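You operate a simulated robot arm through the tools that you are given. There is no shell and no other tool. Be economical: measure what you need, move in short steps, check, and stop when the job is done.

The job below is to be done with a simulated robot arm. You get a single attempt, and the scene is never put back.

JOB
Change to the blue nest and load the wheel with the blue hub.
Fine: clamp the wheel and push the slide in; the nest goes where the tool cup was; stand the cup on the drill table.

It is judged by the outcome, as a careful person would: the job done as asked, and still so three seconds after it is handed in. It fails if anything else is knocked over, pushed out of place, dropped, spilled or broken.

ROBOT AND FRAMES
A 7-joint arm with a two-finger parallel gripper, fixed in place. Base frame: the origin is at the foot of the arm, x ahead of it, y to its left, z up; the work surface is at about z = 74. Units: cm, degrees, N and s.
With the tool pointing down near the work surface it reaches from about 30 to 68 cm from the base axis. Its first joint turns from -66.0 to 66.0 degrees. Payload 1.57 kg.
The TCP is the grasp point between the finger pads, 3 cm short of the fingertips. In the tool frame z runs along the fingers and y along their closing line. The gripper opens to 11 cm. The fingers are 2.4 cm wide and 1.2 cm thick; the gripper's body (4.8 by 11.2 cm) begins 7.8 cm behind the TCP.
Orientation is that of the tool frame in the base frame, as [roll, pitch, yaw] about the fixed x, y, z axes, in that order (R = Rz(yaw) Ry(pitch) Rx(roll)). With the fingers straight down and closing along the base's y, the tool's x points along the base's -x, its y along +y and its z along -z.

CONTROLS
- The arm moves only by the tool servo_tool. Its argument "deltas" is a list of rows, each a list of 3 entries, a list of its own where there are three numbers: the turn, a rotation vector about the tool's x, y, z in degrees, then the shift along the tool's x, y, z in cm, then the finger opening in cm, from 0 to 11. In form: [[[rx, ry, rz], [tx, ty, tz], gripper], ...]. A call has 1 to 20 rows; each row is the pose to reach, as a shift and turn from the pose commanded when the call began, along the tool's axes at that moment. Rows are played at 5 a second. More than 5 cm and 8.6 degrees between two rows, or a gripper value outside its range, and nothing of the call is played. A pose out of reach is approached as far as the arm can. The call stops where the force on the tool passes 90 N (or 10 N more than at its start, if that is more) or the arm is blocked; 0.2 s more then pass. Each finger travels about 10.8 cm/s and halts on what it meets, pressing with about 36 N; the grip force reading is that of the motor and also rises with nothing between the fingers. The clock runs only during rows and for 0.2 s after the last one: add rows that repeat a pose to give the fingers time. It gives the time, the measured TCP pose, the force on the tool (base axes), the opening and the grip force at its end, in the units of the frame above (readings bear some noise), with the torque about the TCP (base axes, N m) and any sound that the robot's microphone picked up.
- Cameras (640 x 400 px; columns grow to the right, rows downward): "scene" is fixed at [15.72, -38.19, 142.03]; the picture's right is [0.85, -0.52, 0.00], its down [-0.21, -0.34, -0.92] and it looks along [0.48, 0.78, -0.40] (base axes); focal length 288 px, centre (320, 200). "wrist" rides on the gripper at [7, 1.6, -14.1] in the tool frame; the picture's right is [-0.23, 0.97, 0.00], its down [-0.86, -0.20, -0.48] and it looks along [-0.47, -0.11, 0.88] (tool axes); focal length 222 px, centre (320, 200). There is no depth. A picture from a camera that has moved, and an enlarged one, comes with that camera's place and axes in the base frame and with its lens.
- get_image(camera): a new picture of that camera. It takes no simulated time.
- enlarge(camera, box): a new picture of the part [left, top, right, bottom] of that camera's present view, enlarged. It takes no simulated time.
- close_job(): hands the job in; it is judged then, once.

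Work in short steps. Places have to be worked out from the pictures, the camera data and where the tool is seen: move nearer, look again, correct. Check each grasp and each placing, and mend what went wrong. You have 120 turns and 76 pictures in all, those below and enlarged ones among them. Open the gripper and draw the arm clear of the work before you hand the job in, unless the task says otherwise; then end with one line.

The tools are called after "Emit:" as name(argument=value, ...) on one line, values as JSON. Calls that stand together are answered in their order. servo_tool: Moves the arm, as the interface text tells. Its arguments: {"type":"object","properties":{"deltas":{"type":"array"}},"required":["deltas"]} The other tools are called the same way: get_image (camera) takes a picture; enlarge (camera, box) takes an enlarged picture of a part of a camera's view; close_job () hands the job in.

At the start:

```text
time_s: 0.0
tool_pos: [28.81, 15.65, 133.03]
orientation: [179.9, 0.1, 179.9]
ft_force: [-0.3, 0.6, 0.7]
moment: [-0.02, 0.0, 0.02]
opening: 10.98
gripper_force: 0.0
```

scene: 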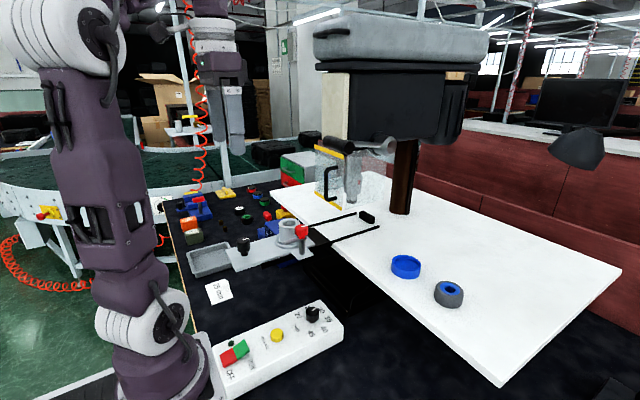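
wrist: 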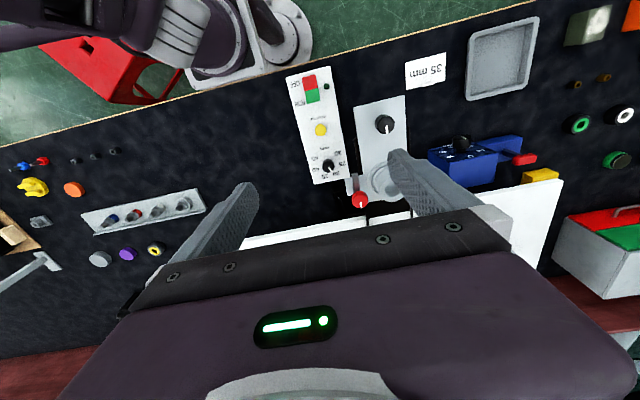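

I start with close looks at the work area to identify nests, wheels, slide, clamp and cup.

Emit:
enlarge(camera="scene", box=[160, 170, 400, 320])

Emit:
enlarge(camera="scene", box=[260, 130, 500, 320])

Emit:
enlarge(camera="wrist", box=[260, 0, 640, 240])

Emit:
enlarge(camera="wrist", box=[0, 120, 260, 290])

```text
2.67 times, centred on (280, 245) of scene
camera zoom: at [15.72, -38.19, 142.03], right [0.85, -0.52, 0.0], down [-0.21, -0.34, -0.92], along [0.48, 0.78, -0.4], focal length 767 px, centre (427, 80)
```

zoom: 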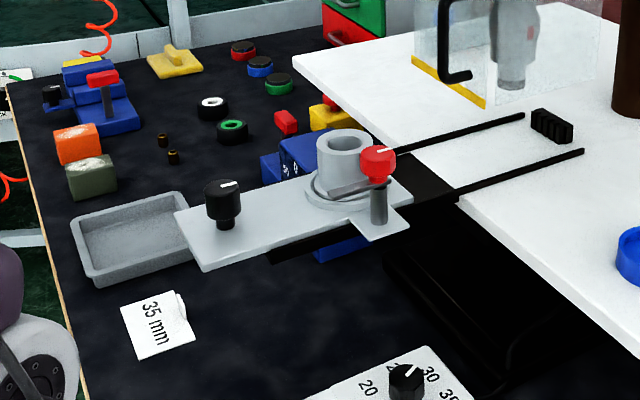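

```text
2.11 times, centred on (380, 225) of scene
camera zoom: at [15.72, -38.19, 142.03], right [0.85, -0.52, 0.0], down [-0.21, -0.34, -0.92], along [0.48, 0.78, -0.4], focal length 605 px, centre (194, 147)
```

zoom: 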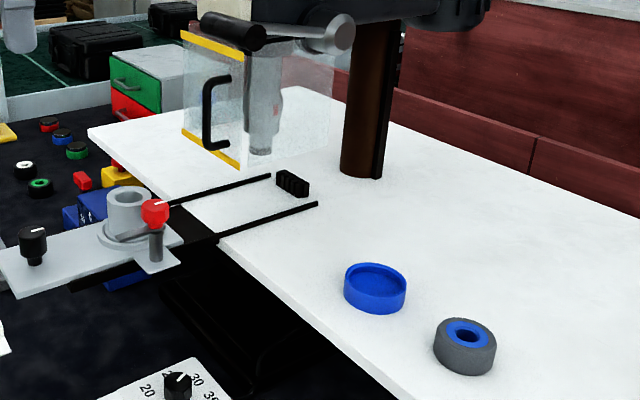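

```text
1.67 times, centred on (450, 120) of wrist
camera zoom: at [21.83, 17.23, 147.14], right [0.23, 0.97, 0.0], down [0.85, -0.2, 0.48], along [0.47, -0.11, -0.88], focal length 370 px, centre (103, 333)
```

zoom: 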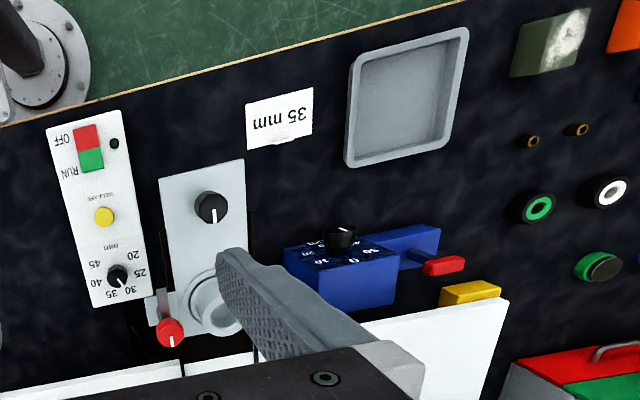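

```text
2.35 times, centred on (130, 205) of wrist
camera zoom: at [21.83, 17.23, 147.14], right [0.23, 0.97, 0.0], down [0.85, -0.2, 0.48], along [0.47, -0.11, -0.88], focal length 523 px, centre (767, 188)
```

zoom: 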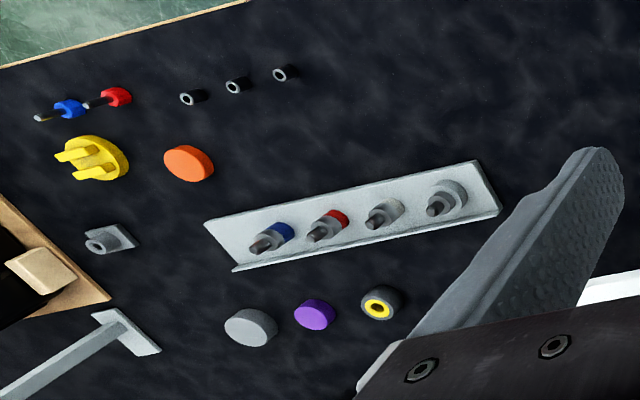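

The grey cup stands on the slide plate at about (46, 27, ~100); the blue nest and blue-hub wheel sit on the drill table at right. I move at height over toward the nest and wheel to see them from a second viewpoint.

Emit:
servo_tool(deltas=[[[0, 0, 0], [-3, -3, 0], 11], [[0, 0, 0], [-6, -6, 0], 11], [[0, 0, 0], [-9, -9, 0], 11], [[0, 0, 0], [-12, -12, 0], 11], [[0, 0, 0], [-15, -15, 0], 11], [[0, 0, 0], [-18, -18, 0], 11], [[0, 0, 0], [-18, -18, 0], 11]])

Emit:
get_image(camera="wrist")

Emit:
get_image(camera="scene")

```text
time_s: 1.6
tool_pos: [45.23, -0.65, 132.41]
orientation: [179.9, 0.2, -179.9]
ft_force: [-0.2, 0.3, 0.9]
moment: [0.0, -0.02, -0.01]
opening: 11.01
gripper_force: 0.1
out of reach, approached as far as the arm can: row 6, 7
```

```text
69 pictures are left
camera wrist: at [38.13, 0.84, 146.58], right [0.23, 0.97, 0.0], down [0.85, -0.2, 0.48], along [0.47, -0.11, -0.88], focal length 222 px, centre (320, 200)
```

wrist: 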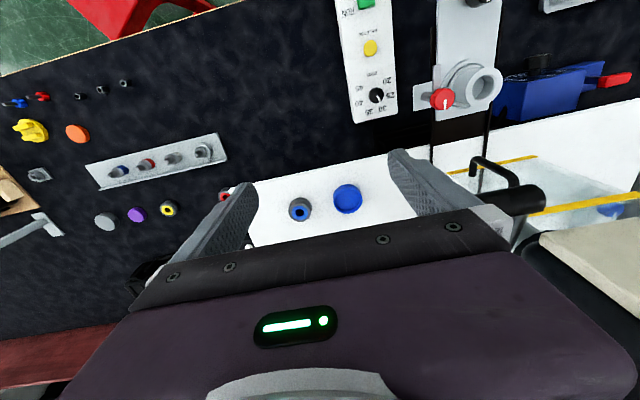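

```text
68 pictures are left
```

scene: 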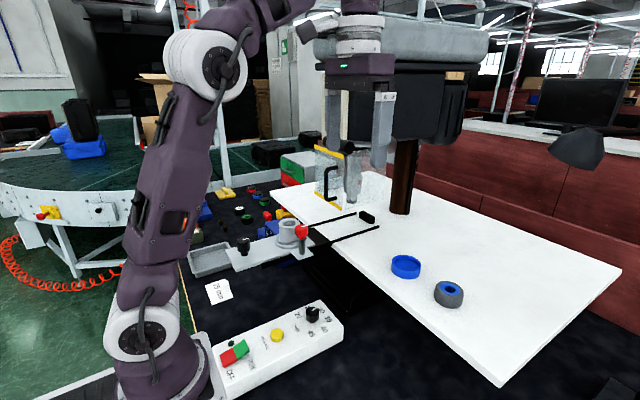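

Nest triangulates to about (64.8, 1.3, 98.5), wheel to (65.5, -10.8, 98). Next I go over the slide for a close look at the cup and clamp.

Emit:
servo_tool(deltas=[[[0, 0, 0], [1.5, 4, 0], 11], [[0, 0, 0], [3, 8, 0], 11], [[0, 0, 0], [4.5, 12, 0.5], 11], [[0, 0, 0], [6, 16, 1.5], 11], [[0, 0, 0], [7, 20, 3], 11], [[0, 0, 0], [8, 24, 5], 11], [[0, 0, 0], [8, 25, 7], 11], [[0, 0, 0], [8, 25, 7], 11]])

Emit:
get_image(camera="wrist")

```text
time_s: 3.4
tool_pos: [37.38, 24.2, 125.49]
orientation: [179.9, 0.2, 180.0]
ft_force: [1.0, -0.3, 0.1]
moment: [0.03, 0.0, 0.02]
opening: 11.0
gripper_force: 0.0
```

```text
67 pictures are left
camera wrist: at [30.35, 25.77, 139.67], right [0.23, 0.97, 0.0], down [0.85, -0.2, 0.48], along [0.47, -0.11, -0.88], focal length 222 px, centre (320, 200)
```

wrist: 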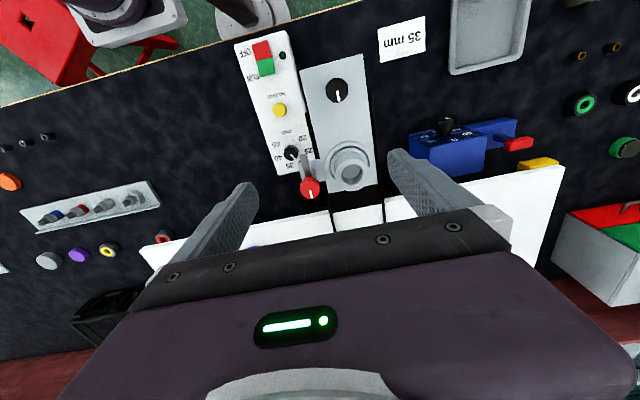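

Emit:
enlarge(camera="wrist", box=[230, 30, 430, 240])

Emit:
enlarge(camera="scene", box=[220, 200, 340, 280])

```text
1.90 times, centred on (330, 135) of wrist
camera zoom: at [30.35, 25.77, 139.67], right [0.23, 0.97, 0.0], down [0.85, -0.2, 0.48], along [0.47, -0.11, -0.88], focal length 423 px, centre (301, 324)
```

zoom: 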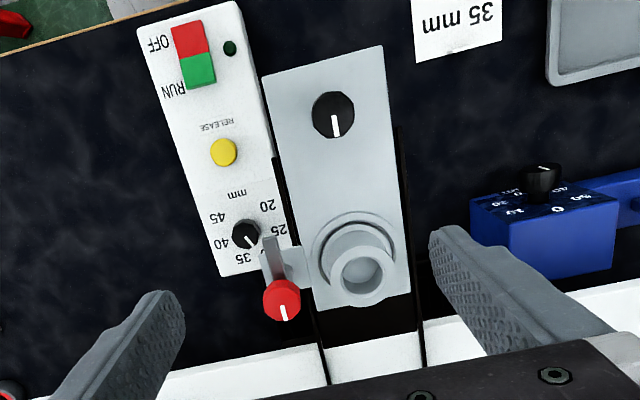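

```text
5.00 times, centred on (280, 240) of scene
camera zoom: at [15.72, -38.19, 142.03], right [0.85, -0.52, 0.0], down [-0.21, -0.34, -0.92], along [0.48, 0.78, -0.4], focal length 1438 px, centre (520, 0)
```

zoom: 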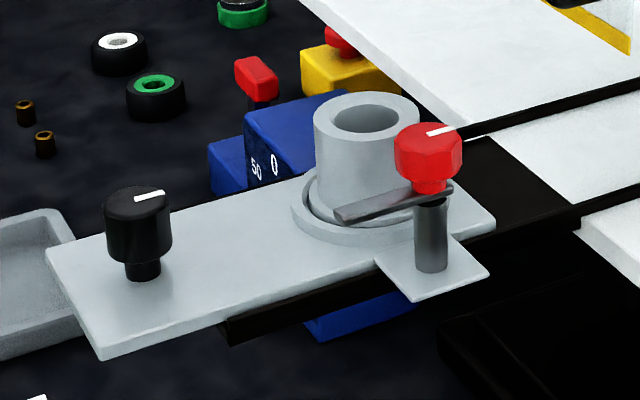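

Cup top centre triangulates to (46.2, 28.0, 102.6), about 6 cm wide; clamp knob at (46.1, 20.4, ~104.8). To stay off the clamp I'll grip the cup with the fingers closing along x, so I turn the tool −90° about its z while shifting above the cup.

Emit:
servo_tool(deltas=[[[0, 0, -8], [-0.8, 0.4, 0], 11], [[0, 0, -16], [-1.6, 0.8, 0], 11], [[0, 0, -24], [-2.4, 1.2, 0], 11], [[0, 0, -32], [-3.2, 1.6, 0], 11], [[0, 0, -40], [-4, 2, 0], 11], [[0, 0, -48], [-4.8, 2.4, 0], 11], [[0, 0, -56], [-5.6, 2.8, 0], 11], [[0, 0, -64], [-6.4, 3.2, 0], 11], [[0, 0, -72], [-7.2, 3.6, 0], 11], [[0, 0, -80], [-8, 3.8, 0], 11], [[0, 0, -88], [-8.8, 3.8, 0], 11], [[0, 0, -90], [-8.8, 3.8, 0], 11], [[0, 0, -90], [-8.8, 3.8, 2], 11], [[0, 0, -90], [-8.8, 3.8, 2], 11]])

Emit:
get_image(camera="wrist")

Emit:
get_image(camera="scene")

```text
time_s: 6.4
tool_pos: [46.06, 28.06, 123.51]
orientation: [-179.8, 0.1, -89.9]
ft_force: [0.9, -0.4, 0.6]
moment: [0.0, 0.01, 0.02]
opening: 10.99
gripper_force: 0.1
```

```text
64 pictures are left
camera wrist: at [44.36, 20.99, 137.64], right [-0.97, 0.23, 0.0], down [0.2, 0.85, 0.48], along [0.11, 0.47, -0.88], focal length 222 px, centre (320, 200)
```

wrist: 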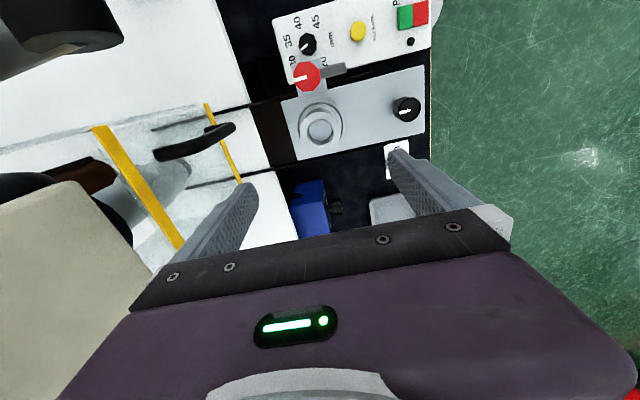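

```text
63 pictures are left
```

scene: 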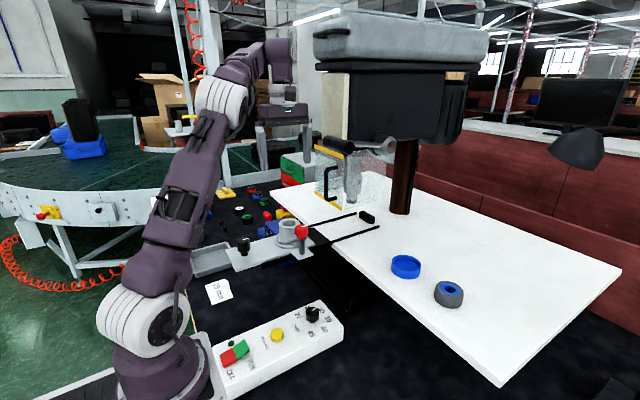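

The cup lies directly beneath. I descend in stages to just above it, keeping the fingers fully open.

Emit:
servo_tool(deltas=[[[0, 0, 0], [0, 0, 4], 11], [[0, 0, 0], [0.1, 0, 8], 11], [[0, 0, 0], [0.1, 0, 12], 11], [[0, 0, 0], [0.1, 0, 15], 11], [[0, 0, 0], [0.1, 0, 17], 11], [[0, 0, 0], [0.1, 0, 17], 11]])

Emit:
enlarge(camera="scene", box=[220, 180, 360, 280])

Emit:
get_image(camera="wrist")

```text
time_s: 7.8
tool_pos: [46.11, 27.78, 106.71]
orientation: [-179.9, 0.1, -90.0]
ft_force: [0.4, -0.6, -1.2]
moment: [0.01, -0.02, -0.02]
opening: 11.01
gripper_force: 0.1
```

```text
4.00 times, centred on (290, 230) of scene
camera zoom: at [15.72, -38.19, 142.03], right [0.85, -0.52, 0.0], down [-0.21, -0.34, -0.92], along [0.48, 0.78, -0.4], focal length 1150 px, centre (440, 80)
```

zoom: 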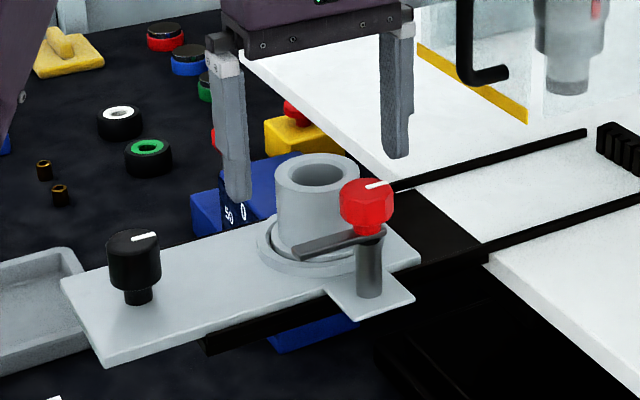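

```text
61 pictures are left
camera wrist: at [44.44, 20.76, 120.83], right [-0.97, 0.23, 0.0], down [0.2, 0.85, 0.48], along [0.11, 0.47, -0.88], focal length 222 px, centre (320, 200)
```

wrist: 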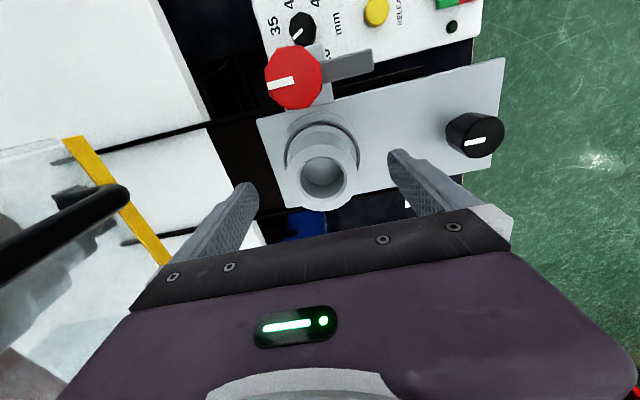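

Well centred. I lower so the tips stay above the seat ring, then close.

Emit:
servo_tool(deltas=[[[0, 0, 0], [0, 0, 2.5], 11], [[0, 0, 0], [0, 0, 4.7], 11], [[0, 0, 0], [0, 0, 4.7], 9], [[0, 0, 0], [0, 0, 4.7], 7], [[0, 0, 0], [0, 0, 4.7], 5.5], [[0, 0, 0], [0, 0, 4.7], 5], [[0, 0, 0], [0, 0, 4.7], 5]])

Emit:
enlarge(camera="scene", box=[220, 180, 360, 280])

```text
time_s: 9.4
tool_pos: [46.01, 27.84, 101.94]
orientation: [179.9, 0.0, -90.0]
ft_force: [-3.6, -1.7, -7.8]
moment: [-0.07, -0.59, -0.01]
opening: 9.17
gripper_force: 45.0
```

```text
4.00 times, centred on (290, 230) of scene
camera zoom: at [15.73, -38.19, 142.03], right [0.85, -0.52, 0.0], down [-0.21, -0.34, -0.92], along [0.48, 0.78, -0.4], focal length 1150 px, centre (440, 80)
```

zoom: 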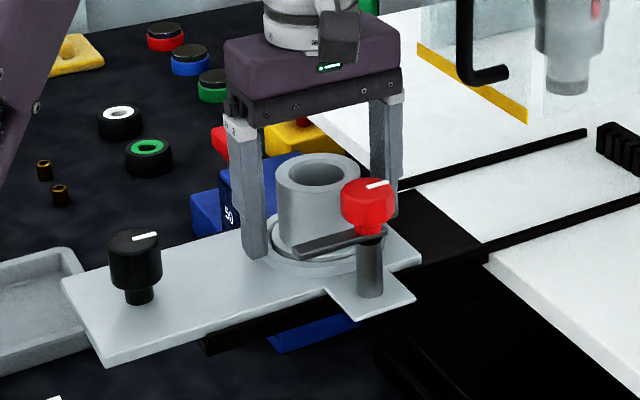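

The fingers met the seat ring (9.17 cm) rather than the cup, so the ring top is above z≈99. I open, rise 1.3 cm, and close again.

Emit:
servo_tool(deltas=[[[0, 0, 0], [0, 0, 0], 10], [[0, 0, 0], [0, 0, 0], 11], [[0, 0, 0], [0, 0, -1.3], 11], [[0, 0, 0], [0, 0, -1.3], 9], [[0, 0, 0], [0, 0, -1.3], 7.5], [[0, 0, 0], [0, 0, -1.3], 6], [[0, 0, 0], [0, 0, -1.3], 5], [[0, 0, 0], [0, 0, -1.3], 5]])

Emit:
enlarge(camera="scene", box=[220, 180, 360, 280])

```text
time_s: 11.2
tool_pos: [46.04, 27.81, 103.25]
orientation: [-179.9, 0.2, -90.0]
ft_force: [-1.1, 1.1, 2.8]
moment: [0.0, 0.14, 0.03]
opening: 6.3
gripper_force: 36.1
```

```text
4.00 times, centred on (290, 230) of scene
camera zoom: at [15.72, -38.2, 142.03], right [0.85, -0.52, 0.0], down [-0.21, -0.34, -0.92], along [0.48, 0.78, -0.4], focal length 1150 px, centre (440, 80)
```

zoom: 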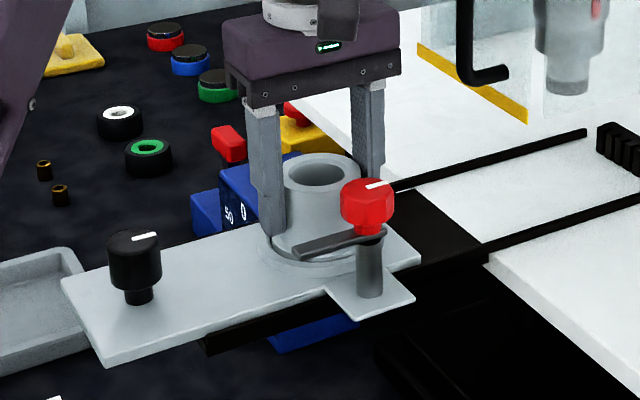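

Cup gripped at 6.3 cm. I lift it straight up, gently at first.

Emit:
servo_tool(deltas=[[[0, 0, 0], [0, 0, -0.5], 5], [[0, 0, 0], [0, 0, -1.5], 5], [[0, 0, 0], [0, 0, -3], 5], [[0, 0, 0], [0, 0, -6], 5], [[0, 0, 0], [0, 0, -10], 5], [[0, 0, 0], [0, 0, -10], 5]])

Emit:
enlarge(camera="scene", box=[220, 150, 380, 280])

```text
time_s: 12.6
tool_pos: [46.09, 27.99, 113.01]
orientation: [-180.0, 0.0, -90.1]
ft_force: [-0.7, -0.2, -1.9]
moment: [-0.01, 0.02, 0.01]
opening: 6.26
gripper_force: 35.7
```

```text
3.08 times, centred on (300, 215) of scene
camera zoom: at [15.73, -38.19, 142.03], right [0.85, -0.52, 0.0], down [-0.21, -0.34, -0.92], along [0.48, 0.78, -0.4], focal length 885 px, centre (382, 154)
```

zoom: 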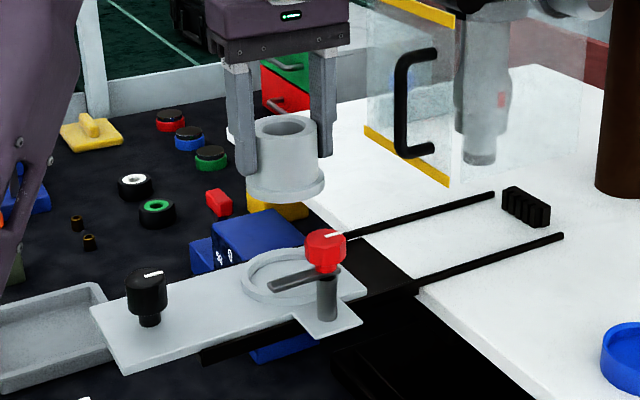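

Cup is free (it has a flanged base). I lift it a little more and carry it along −y at x≈45, toward the free right-hand end of the drill table (target about (60, −20)).

Emit:
servo_tool(deltas=[[[0, 0, 0], [0, 0, -4], 5], [[0, 0, 0], [4, 1, -5], 5], [[0, 0, 0], [8, 1, -5], 5], [[0, 0, 0], [12, 1, -5], 5], [[0, 0, 0], [16, 1, -5], 5], [[0, 0, 0], [20, 1, -5], 5], [[0, 0, 0], [24, 1, -5], 5], [[0, 0, 0], [28, 1, -5], 5], [[0, 0, 0], [32, 1, -5], 5], [[0, 0, 0], [36, 1, -5], 5], [[0, 0, 0], [40, 1, -5], 5], [[0, 0, 0], [44, 0, -5], 5], [[0, 0, 0], [48, 0, -5], 5], [[0, 0, 0], [48, -4, -5], 5], [[0, 0, 0], [48, -4, -5], 5]])

Emit:
get_image(camera="scene")

Emit:
get_image(camera="wrist")

```text
time_s: 15.8
tool_pos: [49.9, -20.14, 118.3]
orientation: [-179.8, 0.2, -90.1]
ft_force: [0.4, -0.6, -2.3]
moment: [-0.03, 0.01, 0.0]
opening: 6.17
gripper_force: 35.5
```

```text
57 pictures are left
```

scene: 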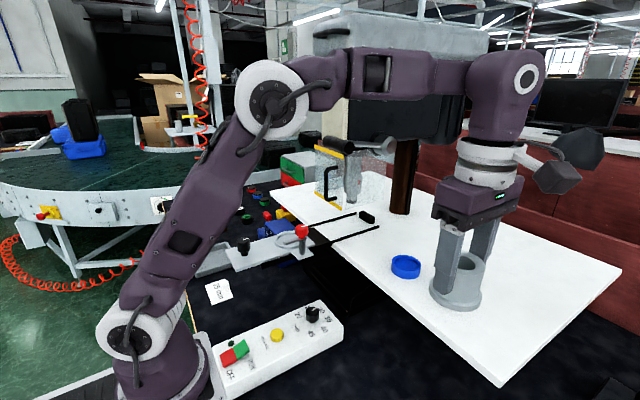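

```text
56 pictures are left
camera wrist: at [48.15, -27.21, 132.37], right [-0.97, 0.23, 0.0], down [0.2, 0.85, 0.48], along [0.11, 0.47, -0.88], focal length 222 px, centre (320, 200)
```

wrist: 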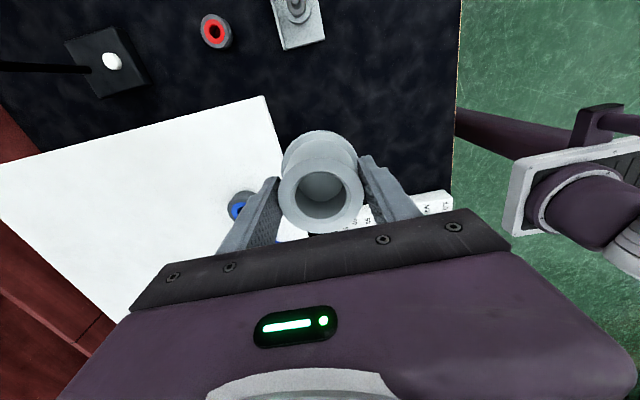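

Table corner is near (56, −27), so (61.5, −20.8) is a safe, free spot. I extend out and descend to a few cm above the table.

Emit:
servo_tool(deltas=[[[0, 0, 0], [0.1, -2, 2.5], 5], [[0, 0, 0], [0.2, -5, 4.5], 5], [[0, 0, 0], [0.4, -8, 6.5], 5], [[0, 0, 0], [0.7, -10, 8], 5], [[0, 0, 0], [0.7, -11.6, 10], 5], [[0, 0, 0], [0.7, -11.6, 12], 5], [[0, 0, 0], [0.7, -11.6, 12], 5]])

Emit:
enlarge(camera="scene", box=[370, 180, 610, 390])

```text
time_s: 17.4
tool_pos: [61.63, -21.07, 106.09]
orientation: [180.0, 0.1, -90.0]
ft_force: [0.5, -0.3, -2.0]
moment: [0.0, -0.01, -0.03]
opening: 6.18
gripper_force: 35.9
```

```text
1.90 times, centred on (490, 285) of scene
camera zoom: at [15.73, -38.19, 142.03], right [0.85, -0.52, 0.0], down [-0.21, -0.34, -0.92], along [0.48, 0.78, -0.4], focal length 548 px, centre (-4, 38)
```

zoom: 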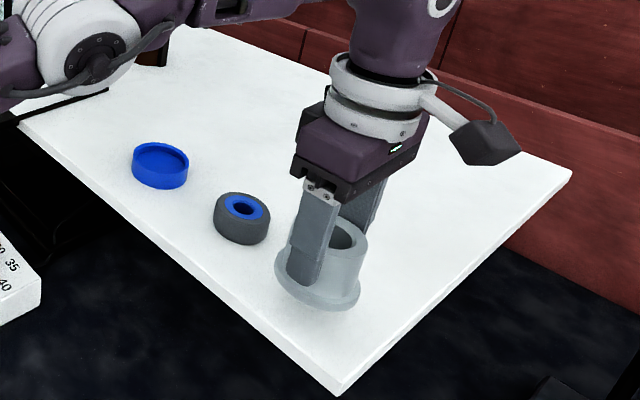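

Over the table with ~2.5 cm to go; I lower in small increments and watch the force.

Emit:
servo_tool(deltas=[[[0, 0, 0], [0, 0, 1], 5], [[0, 0, 0], [0, 0, 1.8], 5], [[0, 0, 0], [0, 0, 2.2], 5], [[0, 0, 0], [0, 0, 2.2], 5]])

Emit:
enlarge(camera="scene", box=[410, 230, 570, 350])

```text
time_s: 18.4
tool_pos: [61.45, -20.88, 103.94]
orientation: [-179.9, 0.1, -90.0]
ft_force: [-0.3, -0.4, -2.4]
moment: [-0.02, 0.01, 0.01]
opening: 6.18
gripper_force: 36.4
```

```text
3.33 times, centred on (490, 290) of scene
camera zoom: at [15.73, -38.19, 142.03], right [0.85, -0.52, 0.0], down [-0.21, -0.34, -0.92], along [0.48, 0.78, -0.4], focal length 958 px, centre (-247, -100)
```

zoom: 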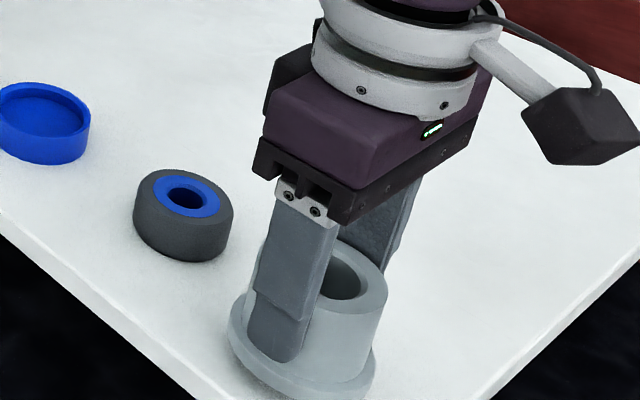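

Nearly touching. I shift 1 cm further in from the front edge and continue lowering in small steps.

Emit:
servo_tool(deltas=[[[0, 0, 0], [0, -0.5, 0], 5], [[0, 0, 0], [0, -1, 0], 5], [[0, 0, 0], [0, -1, 0.4], 5], [[0, 0, 0], [0, -1, 0.6], 5], [[0, 0, 0], [0, -1, 0.6], 5]])

```text
time_s: 19.6
tool_pos: [62.56, -20.83, 103.15]
orientation: [-179.9, 0.0, -90.0]
ft_force: [-0.2, 0.5, -2.0]
moment: [-0.02, -0.02, 0.01]
opening: 6.19
gripper_force: 36.6
```

No contact yet; a little lower.

Emit:
servo_tool(deltas=[[[0, 0, 0], [0, 0, 0.2], 5], [[0, 0, 0], [0, 0, 0.4], 5], [[0, 0, 0], [0, 0, 0.4], 5]])

```text
time_s: 20.4
tool_pos: [62.52, -20.88, 102.85]
orientation: [-179.9, 0.1, -90.1]
ft_force: [-0.2, -0.1, -2.2]
moment: [0.0, -0.01, -0.01]
opening: 6.15
gripper_force: 36.1
```

Emit:
servo_tool(deltas=[[[0, 0, 0], [0, 0, 0.2], 5], [[0, 0, 0], [0, 0, 0.4], 5], [[0, 0, 0], [0, 0, 0.4], 5]])

Emit:
enlarge(camera="scene", box=[410, 230, 570, 350])

```text
time_s: 21.2
tool_pos: [62.57, -20.88, 102.53]
orientation: [-179.9, 0.1, -90.0]
ft_force: [0.0, -0.3, -1.8]
moment: [-0.03, -0.01, 0.0]
opening: 6.14
gripper_force: 35.8
```

```text
3.33 times, centred on (490, 290) of scene
camera zoom: at [15.73, -38.19, 142.03], right [0.85, -0.52, 0.0], down [-0.21, -0.34, -0.92], along [0.48, 0.78, -0.4], focal length 958 px, centre (-247, -100)
```

zoom: 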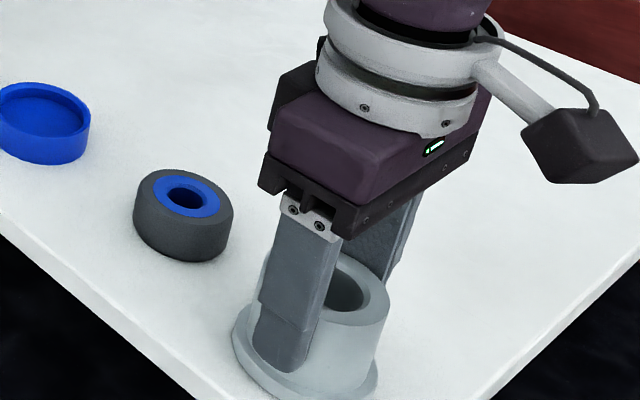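

Still hanging free (weight −2 N); the table looks to be around z≈95.5. Lower further.

Emit:
servo_tool(deltas=[[[0, 0, 0], [0, 0, 0.2], 5], [[0, 0, 0], [0, 0, 0.4], 5], [[0, 0, 0], [0, 0, 0.4], 5]])

```text
time_s: 22.0
tool_pos: [62.61, -20.7, 102.33]
orientation: [-179.7, 0.1, -89.9]
ft_force: [-3.8, 0.0, 31.8]
moment: [0.67, 0.88, 0.05]
opening: 6.16
gripper_force: 36.8
```

Contact at TCP z≈102.35. I ease up slightly and release, then rise.

Emit:
servo_tool(deltas=[[[0, 0, 0], [0, 0, -0.2], 5], [[0, 0, 0], [0, 0, -0.2], 7], [[0, 0, 0], [0, 0, -0.2], 9], [[0, 0, 0], [0, 0, -0.2], 10], [[0, 0, 0], [0, 0, -3], 10], [[0, 0, 0], [0, 0, -6], 10], [[0, 0, 0], [0, 0, -7], 10], [[0, 0, 0], [0, 0, -7], 10]])

Emit:
get_image(camera="wrist")

Emit:
enlarge(camera="scene", box=[370, 200, 570, 350])

```text
time_s: 23.8
tool_pos: [62.09, -20.68, 108.8]
orientation: [-179.9, 0.0, -90.0]
ft_force: [-0.2, -0.5, 0.6]
moment: [-0.02, -0.03, 0.0]
opening: 10.01
gripper_force: 0.1
out of reach, approached as far as the arm can: row 6, 7, 8
```

```text
52 pictures are left
camera wrist: at [60.33, -27.76, 122.98], right [-0.97, 0.23, 0.0], down [0.2, 0.85, 0.48], along [0.11, 0.47, -0.88], focal length 222 px, centre (320, 200)
```

wrist: 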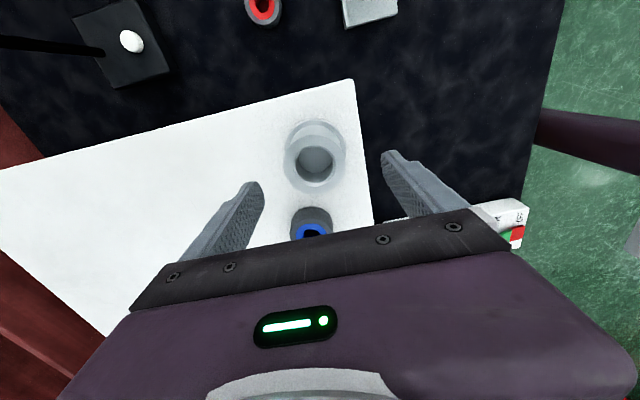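

```text
2.67 times, centred on (470, 275) of scene
camera zoom: at [15.72, -38.19, 142.03], right [0.85, -0.52, 0.0], down [-0.21, -0.34, -0.92], along [0.48, 0.78, -0.4], focal length 767 px, centre (-80, 0)
```

zoom: 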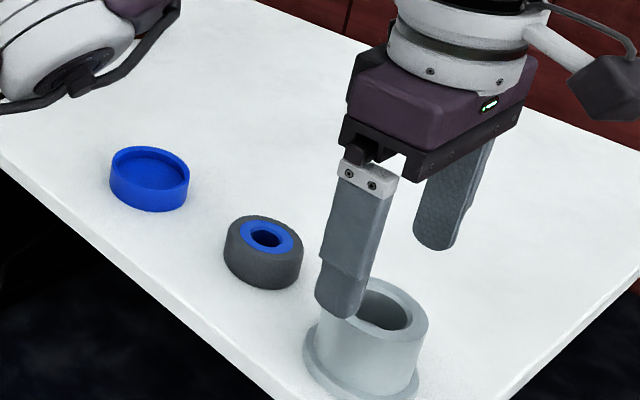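

Cup stands upright on the drill table. Next I move over the blue nest at low-clear height to measure it from the wrist.

Emit:
servo_tool(deltas=[[[0, 0, 0], [-4, 1, 0], 11], [[0, 0, 0], [-8, 1, 0], 11], [[0, 0, 0], [-12, 0, 0], 11], [[0, 0, 0], [-16, -1, 0], 11], [[0, 0, 0], [-19, -2, 0.5], 11], [[0, 0, 0], [-19.5, -2.5, 1], 11], [[0, 0, 0], [-19.5, -2.5, 1], 11]])

Emit:
get_image(camera="wrist")

Emit:
enlarge(camera="scene", box=[320, 190, 480, 310])

```text
time_s: 25.4
tool_pos: [64.6, -1.27, 108.04]
orientation: [-179.9, 0.1, -89.9]
ft_force: [-0.3, 0.3, -0.1]
moment: [-0.02, 0.0, -0.01]
opening: 11.02
gripper_force: 0.0
```

```text
50 pictures are left
camera wrist: at [62.75, -8.35, 122.18], right [-0.97, 0.23, 0.0], down [0.2, 0.85, 0.48], along [0.11, 0.47, -0.88], focal length 222 px, centre (320, 200)
```

wrist: 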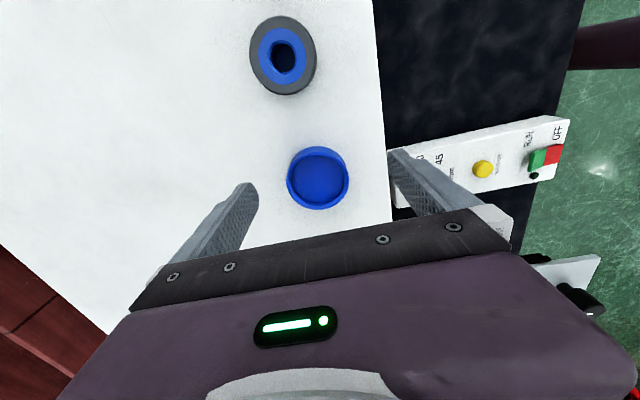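

```text
3.33 times, centred on (400, 250) of scene
camera zoom: at [15.72, -38.19, 142.03], right [0.85, -0.52, 0.0], down [-0.21, -0.34, -0.92], along [0.48, 0.78, -0.4], focal length 958 px, centre (53, 33)
```

zoom: 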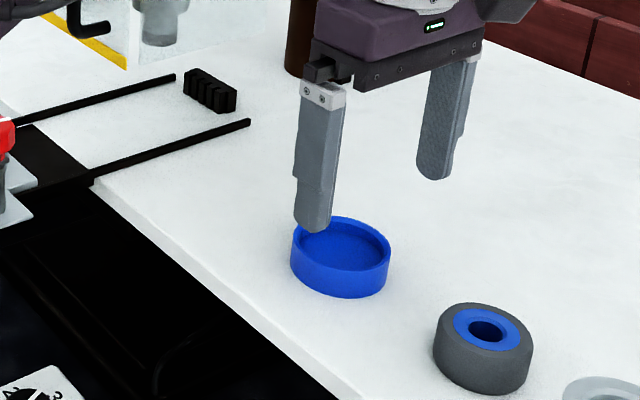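

Nest rim centre: (65.2, 1.25, ~98.7), outer ~7.5, inner ~6.5 cm. Since the seat ring would block fingers around the outside, I'll grip the nest from inside by spreading the fingers. First position above it with fingers nearly closed.

Emit:
servo_tool(deltas=[[[0, 0, 0], [-1.3, -0.4, 0], 8], [[0, 0, 0], [-2.5, -0.6, 0.5], 6], [[0, 0, 0], [-2.5, -0.6, 1.5], 4], [[0, 0, 0], [-2.5, -0.6, 3], 2.5], [[0, 0, 0], [-2.5, -0.6, 4], 2.5], [[0, 0, 0], [-2.5, -0.6, 4], 2.5]])

Emit:
get_image(camera="wrist")

Emit:
enlarge(camera="scene", box=[350, 210, 470, 300])

```text
time_s: 26.8
tool_pos: [65.1, 1.4, 103.95]
orientation: [-179.9, 0.1, -90.0]
ft_force: [-0.7, -1.7, -0.7]
moment: [0.0, 0.05, 0.01]
opening: 2.49
gripper_force: 0.0
```

```text
48 pictures are left
camera wrist: at [63.42, -5.62, 118.12], right [-0.97, 0.23, 0.0], down [0.2, 0.85, 0.48], along [0.11, 0.47, -0.88], focal length 222 px, centre (320, 200)
```

wrist: 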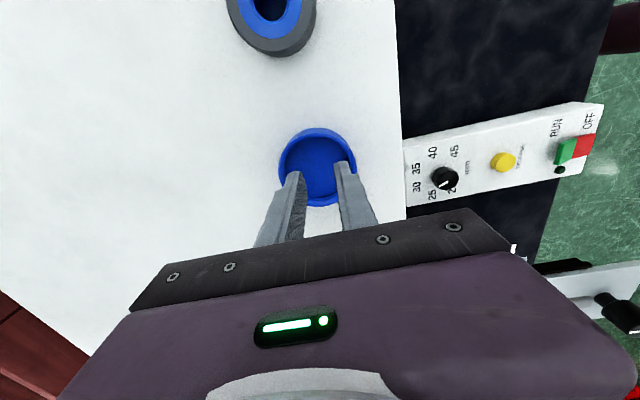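

```text
4.44 times, centred on (410, 255) of scene
camera zoom: at [15.72, -38.19, 142.03], right [0.85, -0.52, 0.0], down [-0.21, -0.34, -0.92], along [0.48, 0.78, -0.4], focal length 1278 px, centre (-80, -44)
```

zoom: 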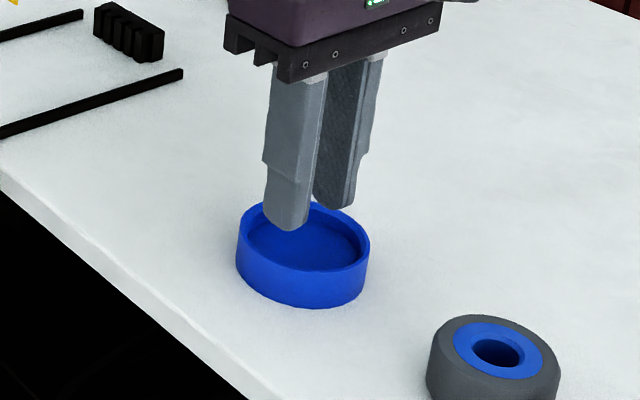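

Fingers are centred over the cavity. I lower the tips about 1 cm into the nest.

Emit:
servo_tool(deltas=[[[0, 0, 0], [0, 0, 1.5], 2.5], [[0, 0, 0], [0, 0, 2.5], 2.5], [[0, 0, 0], [0, 0, 3], 2.5], [[0, 0, 0], [0, 0, 3], 2.5]])

Emit:
enlarge(camera="scene", box=[350, 210, 470, 300])

```text
time_s: 27.8
tool_pos: [64.95, 1.4, 101.28]
orientation: [-179.7, 0.1, -89.9]
ft_force: [-3.1, 3.1, 29.4]
moment: [0.09, 0.26, 0.03]
opening: 2.49
gripper_force: 0.0
```

```text
4.44 times, centred on (410, 255) of scene
camera zoom: at [15.65, -38.19, 142.04], right [0.85, -0.52, 0.0], down [-0.21, -0.34, -0.92], along [0.48, 0.78, -0.4], focal length 1278 px, centre (-80, -44)
```

zoom: 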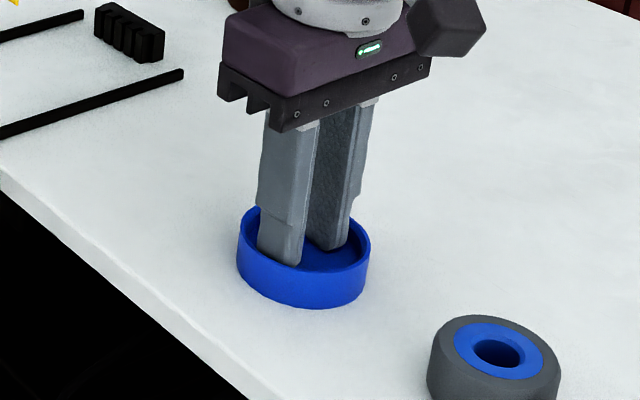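

Tips touch the cavity floor (z≈98.3). I back off ~0.5 cm and spread the fingers.

Emit:
servo_tool(deltas=[[[0, 0, 0], [0, 0, -0.55], 2.5], [[0, 0, 0], [0, 0, -0.55], 3], [[0, 0, 0], [0, 0, -0.55], 3.5], [[0, 0, 0], [0, 0, -0.55], 4], [[0, 0, 0], [0, 0, -0.55], 4.5], [[0, 0, 0], [0, 0, -0.55], 5], [[0, 0, 0], [0, 0, -0.55], 5]])

Emit:
enlarge(camera="scene", box=[350, 210, 470, 300])

```text
time_s: 29.4
tool_pos: [65.08, 1.3, 101.73]
orientation: [-180.0, 0.1, -90.0]
ft_force: [-0.1, 0.0, -1.2]
moment: [0.02, 0.01, -0.02]
opening: 3.59
gripper_force: 0.0
```

```text
4.44 times, centred on (410, 255) of scene
camera zoom: at [15.72, -38.19, 142.03], right [0.85, -0.52, 0.0], down [-0.21, -0.34, -0.92], along [0.48, 0.78, -0.4], focal length 1278 px, centre (-80, -44)
```

zoom: 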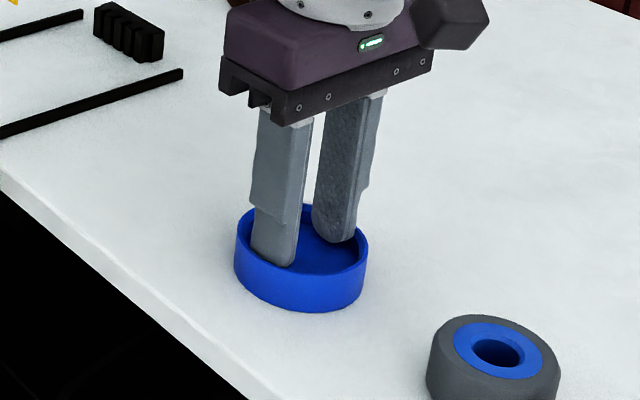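

Fingers halted at 3.59 against the wall, so they are pressing outward. I lift 2 cm as a test.

Emit:
servo_tool(deltas=[[[0, 0, 0], [0, 0, -0.5], 5], [[0, 0, 0], [0, 0, -1], 5], [[0, 0, 0], [0, 0, -2], 5], [[0, 0, 0], [0, 0, -2], 5]])

Emit:
enlarge(camera="scene", box=[350, 210, 470, 300])

```text
time_s: 30.4
tool_pos: [64.95, 1.31, 103.71]
orientation: [-179.9, 0.1, -90.0]
ft_force: [-0.6, -0.5, -1.2]
moment: [-0.04, -0.05, 0.02]
opening: 3.6
gripper_force: 0.0
```

```text
4.44 times, centred on (410, 255) of scene
camera zoom: at [15.73, -38.19, 142.03], right [0.85, -0.52, 0.0], down [-0.21, -0.34, -0.92], along [0.48, 0.78, -0.4], focal length 1278 px, centre (-80, -44)
```

zoom: 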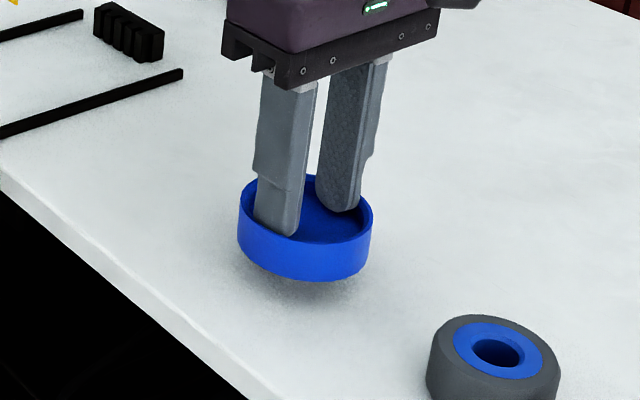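

Nest is held. I retract, raise, and carry it to above the seat at (46.1, 27.9), passing well above the clamp knob.

Emit:
servo_tool(deltas=[[[0, 0, 0], [0, 3, -3], 5], [[0, 0, 0], [0, 6.5, -6], 5], [[0, 0, 0], [0, 10, -9], 5], [[0, 0, 0], [0, 14, -12], 5], [[0, 0, 0], [-3, 17, -12], 5], [[0, 0, 0], [-7, 18.9, -12], 5], [[0, 0, 0], [-11, 18.9, -12], 5], [[0, 0, 0], [-15, 18.9, -12], 5], [[0, 0, 0], [-19, 18.9, -12], 5], [[0, 0, 0], [-23, 18.9, -12], 5], [[0, 0, 0], [-26.5, 18.9, -12], 5], [[0, 0, 0], [-26.5, 18.9, -12], 5]])

Emit:
get_image(camera="wrist")

Emit:
enlarge(camera="scene", box=[220, 150, 380, 280])

```text
time_s: 31.9
tool_pos: [46.53, 6.05, 115.26]
orientation: [-179.8, -1.3, -93.6]
ft_force: [11.4, -31.9, -2.4]
moment: [3.9, 1.37, -2.07]
opening: 3.61
gripper_force: 0.0
stopped in row 7: the force on the tool passed its limit at 133 N (the readings are from after the stop); the commanded pose is now the measured one
```

```text
43 pictures are left
camera wrist: at [44.4, -0.53, 129.6], right [-0.96, 0.29, -0.01], down [0.25, 0.85, 0.46], along [0.14, 0.44, -0.89], focal length 222 px, centre (320, 200)
```

wrist: 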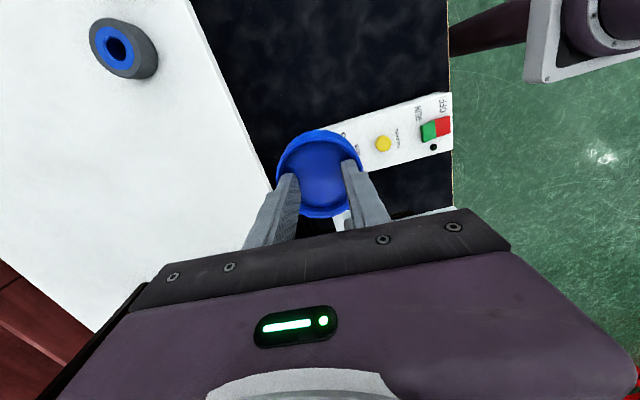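

```text
3.08 times, centred on (300, 215) of scene
camera zoom: at [15.76, -38.32, 141.99], right [0.85, -0.52, 0.0], down [-0.21, -0.34, -0.92], along [0.48, 0.78, -0.4], focal length 885 px, centre (382, 154)
```

zoom: 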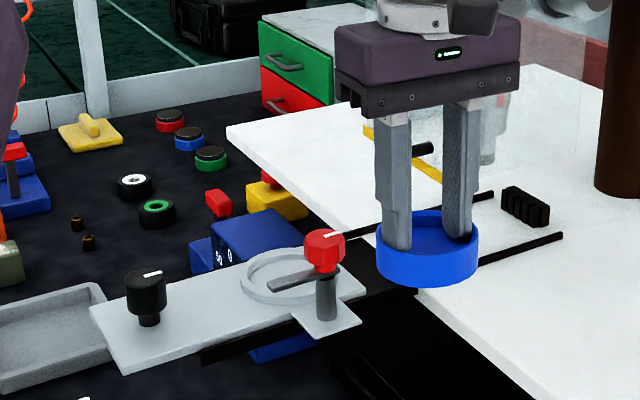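

Something stopped the motion with force along −y. I look at the full scene before moving.

Emit:
get_image(camera="scene")

```text
41 pictures are left
```

scene: 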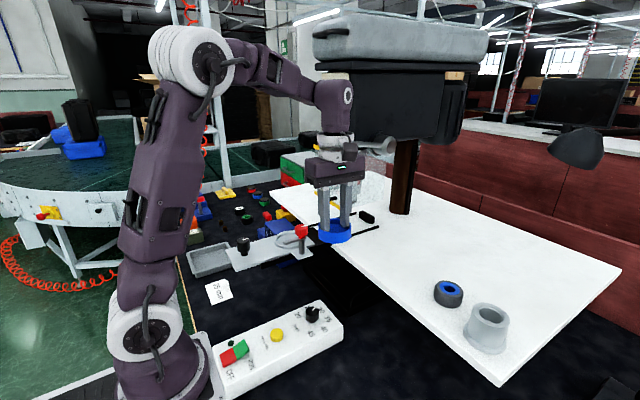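

The hand evidently brushed the black lever/guard parts hanging from the drill head near y≈12–16. I back off toward −y and −x, restoring orientation, and look at the drill again.

Emit:
servo_tool(deltas=[[[0, 0, 0], [2, 2, 0], 5], [[0, 0, 0], [4, 5, 0], 5], [[0, 0, 0], [4, 8, 0], 5], [[0, 0, 0], [4, 8, 0], 5]])

Emit:
enlarge(camera="scene", box=[220, 110, 440, 270])

Emit:
get_image(camera="wrist")

```text
time_s: 32.9
tool_pos: [37.98, 2.93, 115.36]
orientation: [-179.8, -1.1, -93.2]
ft_force: [-0.6, -0.1, -0.8]
moment: [0.01, -0.01, -0.02]
opening: 3.61
gripper_force: 0.1
```

```text
2.50 times, centred on (330, 190) of scene
camera zoom: at [15.72, -38.19, 142.03], right [0.85, -0.52, 0.0], down [-0.21, -0.34, -0.92], along [0.48, 0.78, -0.4], focal length 719 px, centre (295, 225)
```

zoom: 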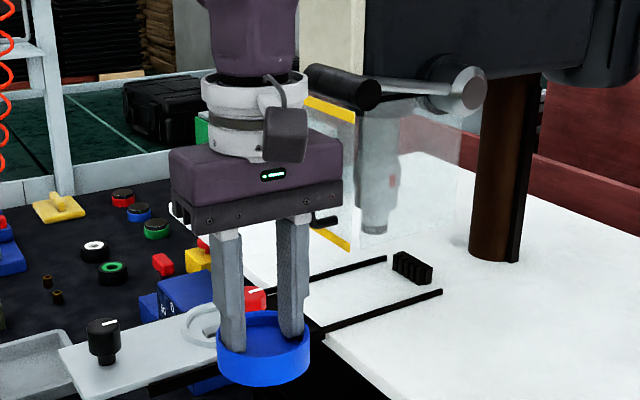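

```text
39 pictures are left
camera wrist: at [35.94, -3.76, 129.68], right [-0.96, 0.28, -0.01], down [0.24, 0.85, 0.46], along [0.14, 0.44, -0.89], focal length 222 px, centre (320, 200)
```

wrist: 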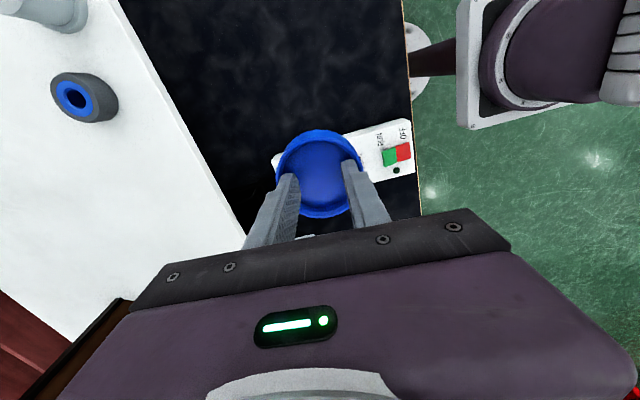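

Comparing with the start: lever, guard and slide are unmoved, nest still held. The feed lever's black grip ends near (52.6, 8–17, 127), so I'll travel at x≈40, then go to the seat, restoring orientation.

Emit:
servo_tool(deltas=[[[-0.5, 0, -1.6], [-3, 0, 0], 5], [[-1.1, 0, -3.2], [-7, 0, 0], 5], [[-1.1, 0, -3.2], [-11, -0.4, 0], 5], [[-1.1, 0, -3.2], [-15, -0.4, 0], 5], [[-1.1, 0, -3.2], [-19, -0.6, 0], 5], [[-1.1, 0, -3.2], [-22, -1.5, 0], 5], [[-1.1, 0, -3.2], [-24.5, -4, 0], 5], [[-1.1, 0, -3.2], [-25.4, -6.7, 0], 5], [[-1.1, 0, -3.2], [-25.4, -6.7, 0], 5]])

Emit:
get_image(camera="wrist")

Emit:
enlarge(camera="scene", box=[220, 160, 380, 280])

```text
time_s: 34.9
tool_pos: [46.16, 27.8, 114.93]
orientation: [179.1, -0.9, -89.8]
ft_force: [-0.1, 0.1, -0.6]
moment: [-0.01, 0.02, 0.01]
opening: 3.61
gripper_force: 0.1
```

```text
38 pictures are left
camera wrist: at [44.87, 21.11, 129.16], right [-0.97, 0.22, 0.01], down [0.21, 0.86, 0.46], along [0.09, 0.45, -0.89], focal length 222 px, centre (320, 200)
```

wrist: 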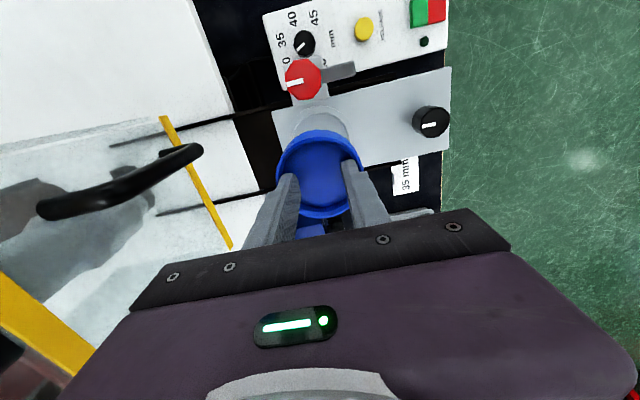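

```text
3.33 times, centred on (300, 220) of scene
camera zoom: at [15.73, -38.19, 142.03], right [0.85, -0.52, 0.0], down [-0.21, -0.34, -0.92], along [0.48, 0.78, -0.4], focal length 958 px, centre (387, 133)
```

zoom: 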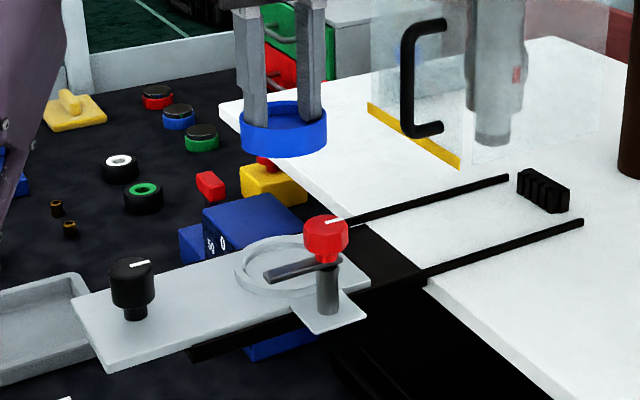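

Hover is good but the tool is tilted ~1°. I correct the tilt, lower to a few cm above the seat, and look closely at ring vs nest.

Emit:
servo_tool(deltas=[[[0.5, -0.5, 0], [0, 0, 2], 5], [[0.9, -0.9, 0], [0, 0, 5], 5], [[0.9, -0.9, 0], [0, 0, 8], 5], [[0.9, -0.9, 0], [0, 0, 8], 5]])

Emit:
enlarge(camera="scene", box=[250, 200, 330, 260])

Emit:
enlarge(camera="wrist", box=[220, 60, 420, 240])

```text
time_s: 35.9
tool_pos: [45.93, 27.69, 106.7]
orientation: [179.9, -0.1, -89.7]
ft_force: [-0.2, 1.0, -1.0]
moment: [-0.04, 0.0, 0.01]
opening: 3.63
gripper_force: 0.0
```

```text
6.67 times, centred on (290, 230) of scene
camera zoom: at [15.72, -38.19, 142.03], right [0.85, -0.52, 0.0], down [-0.21, -0.34, -0.92], along [0.48, 0.78, -0.4], focal length 1917 px, centre (520, 0)
```

zoom: 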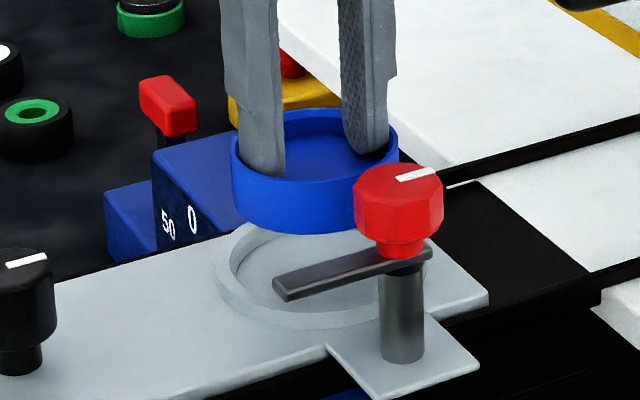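

```text
2.22 times, centred on (320, 150) of wrist
camera zoom: at [44.25, 20.73, 120.9], right [-0.97, 0.22, 0.0], down [0.2, 0.86, 0.48], along [0.11, 0.46, -0.88], focal length 494 px, centre (320, 311)
```

zoom: 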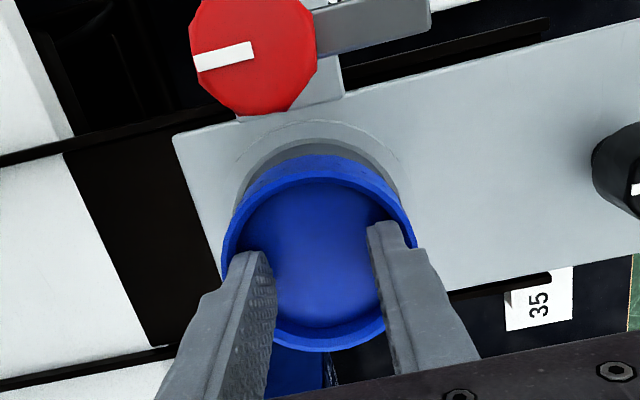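

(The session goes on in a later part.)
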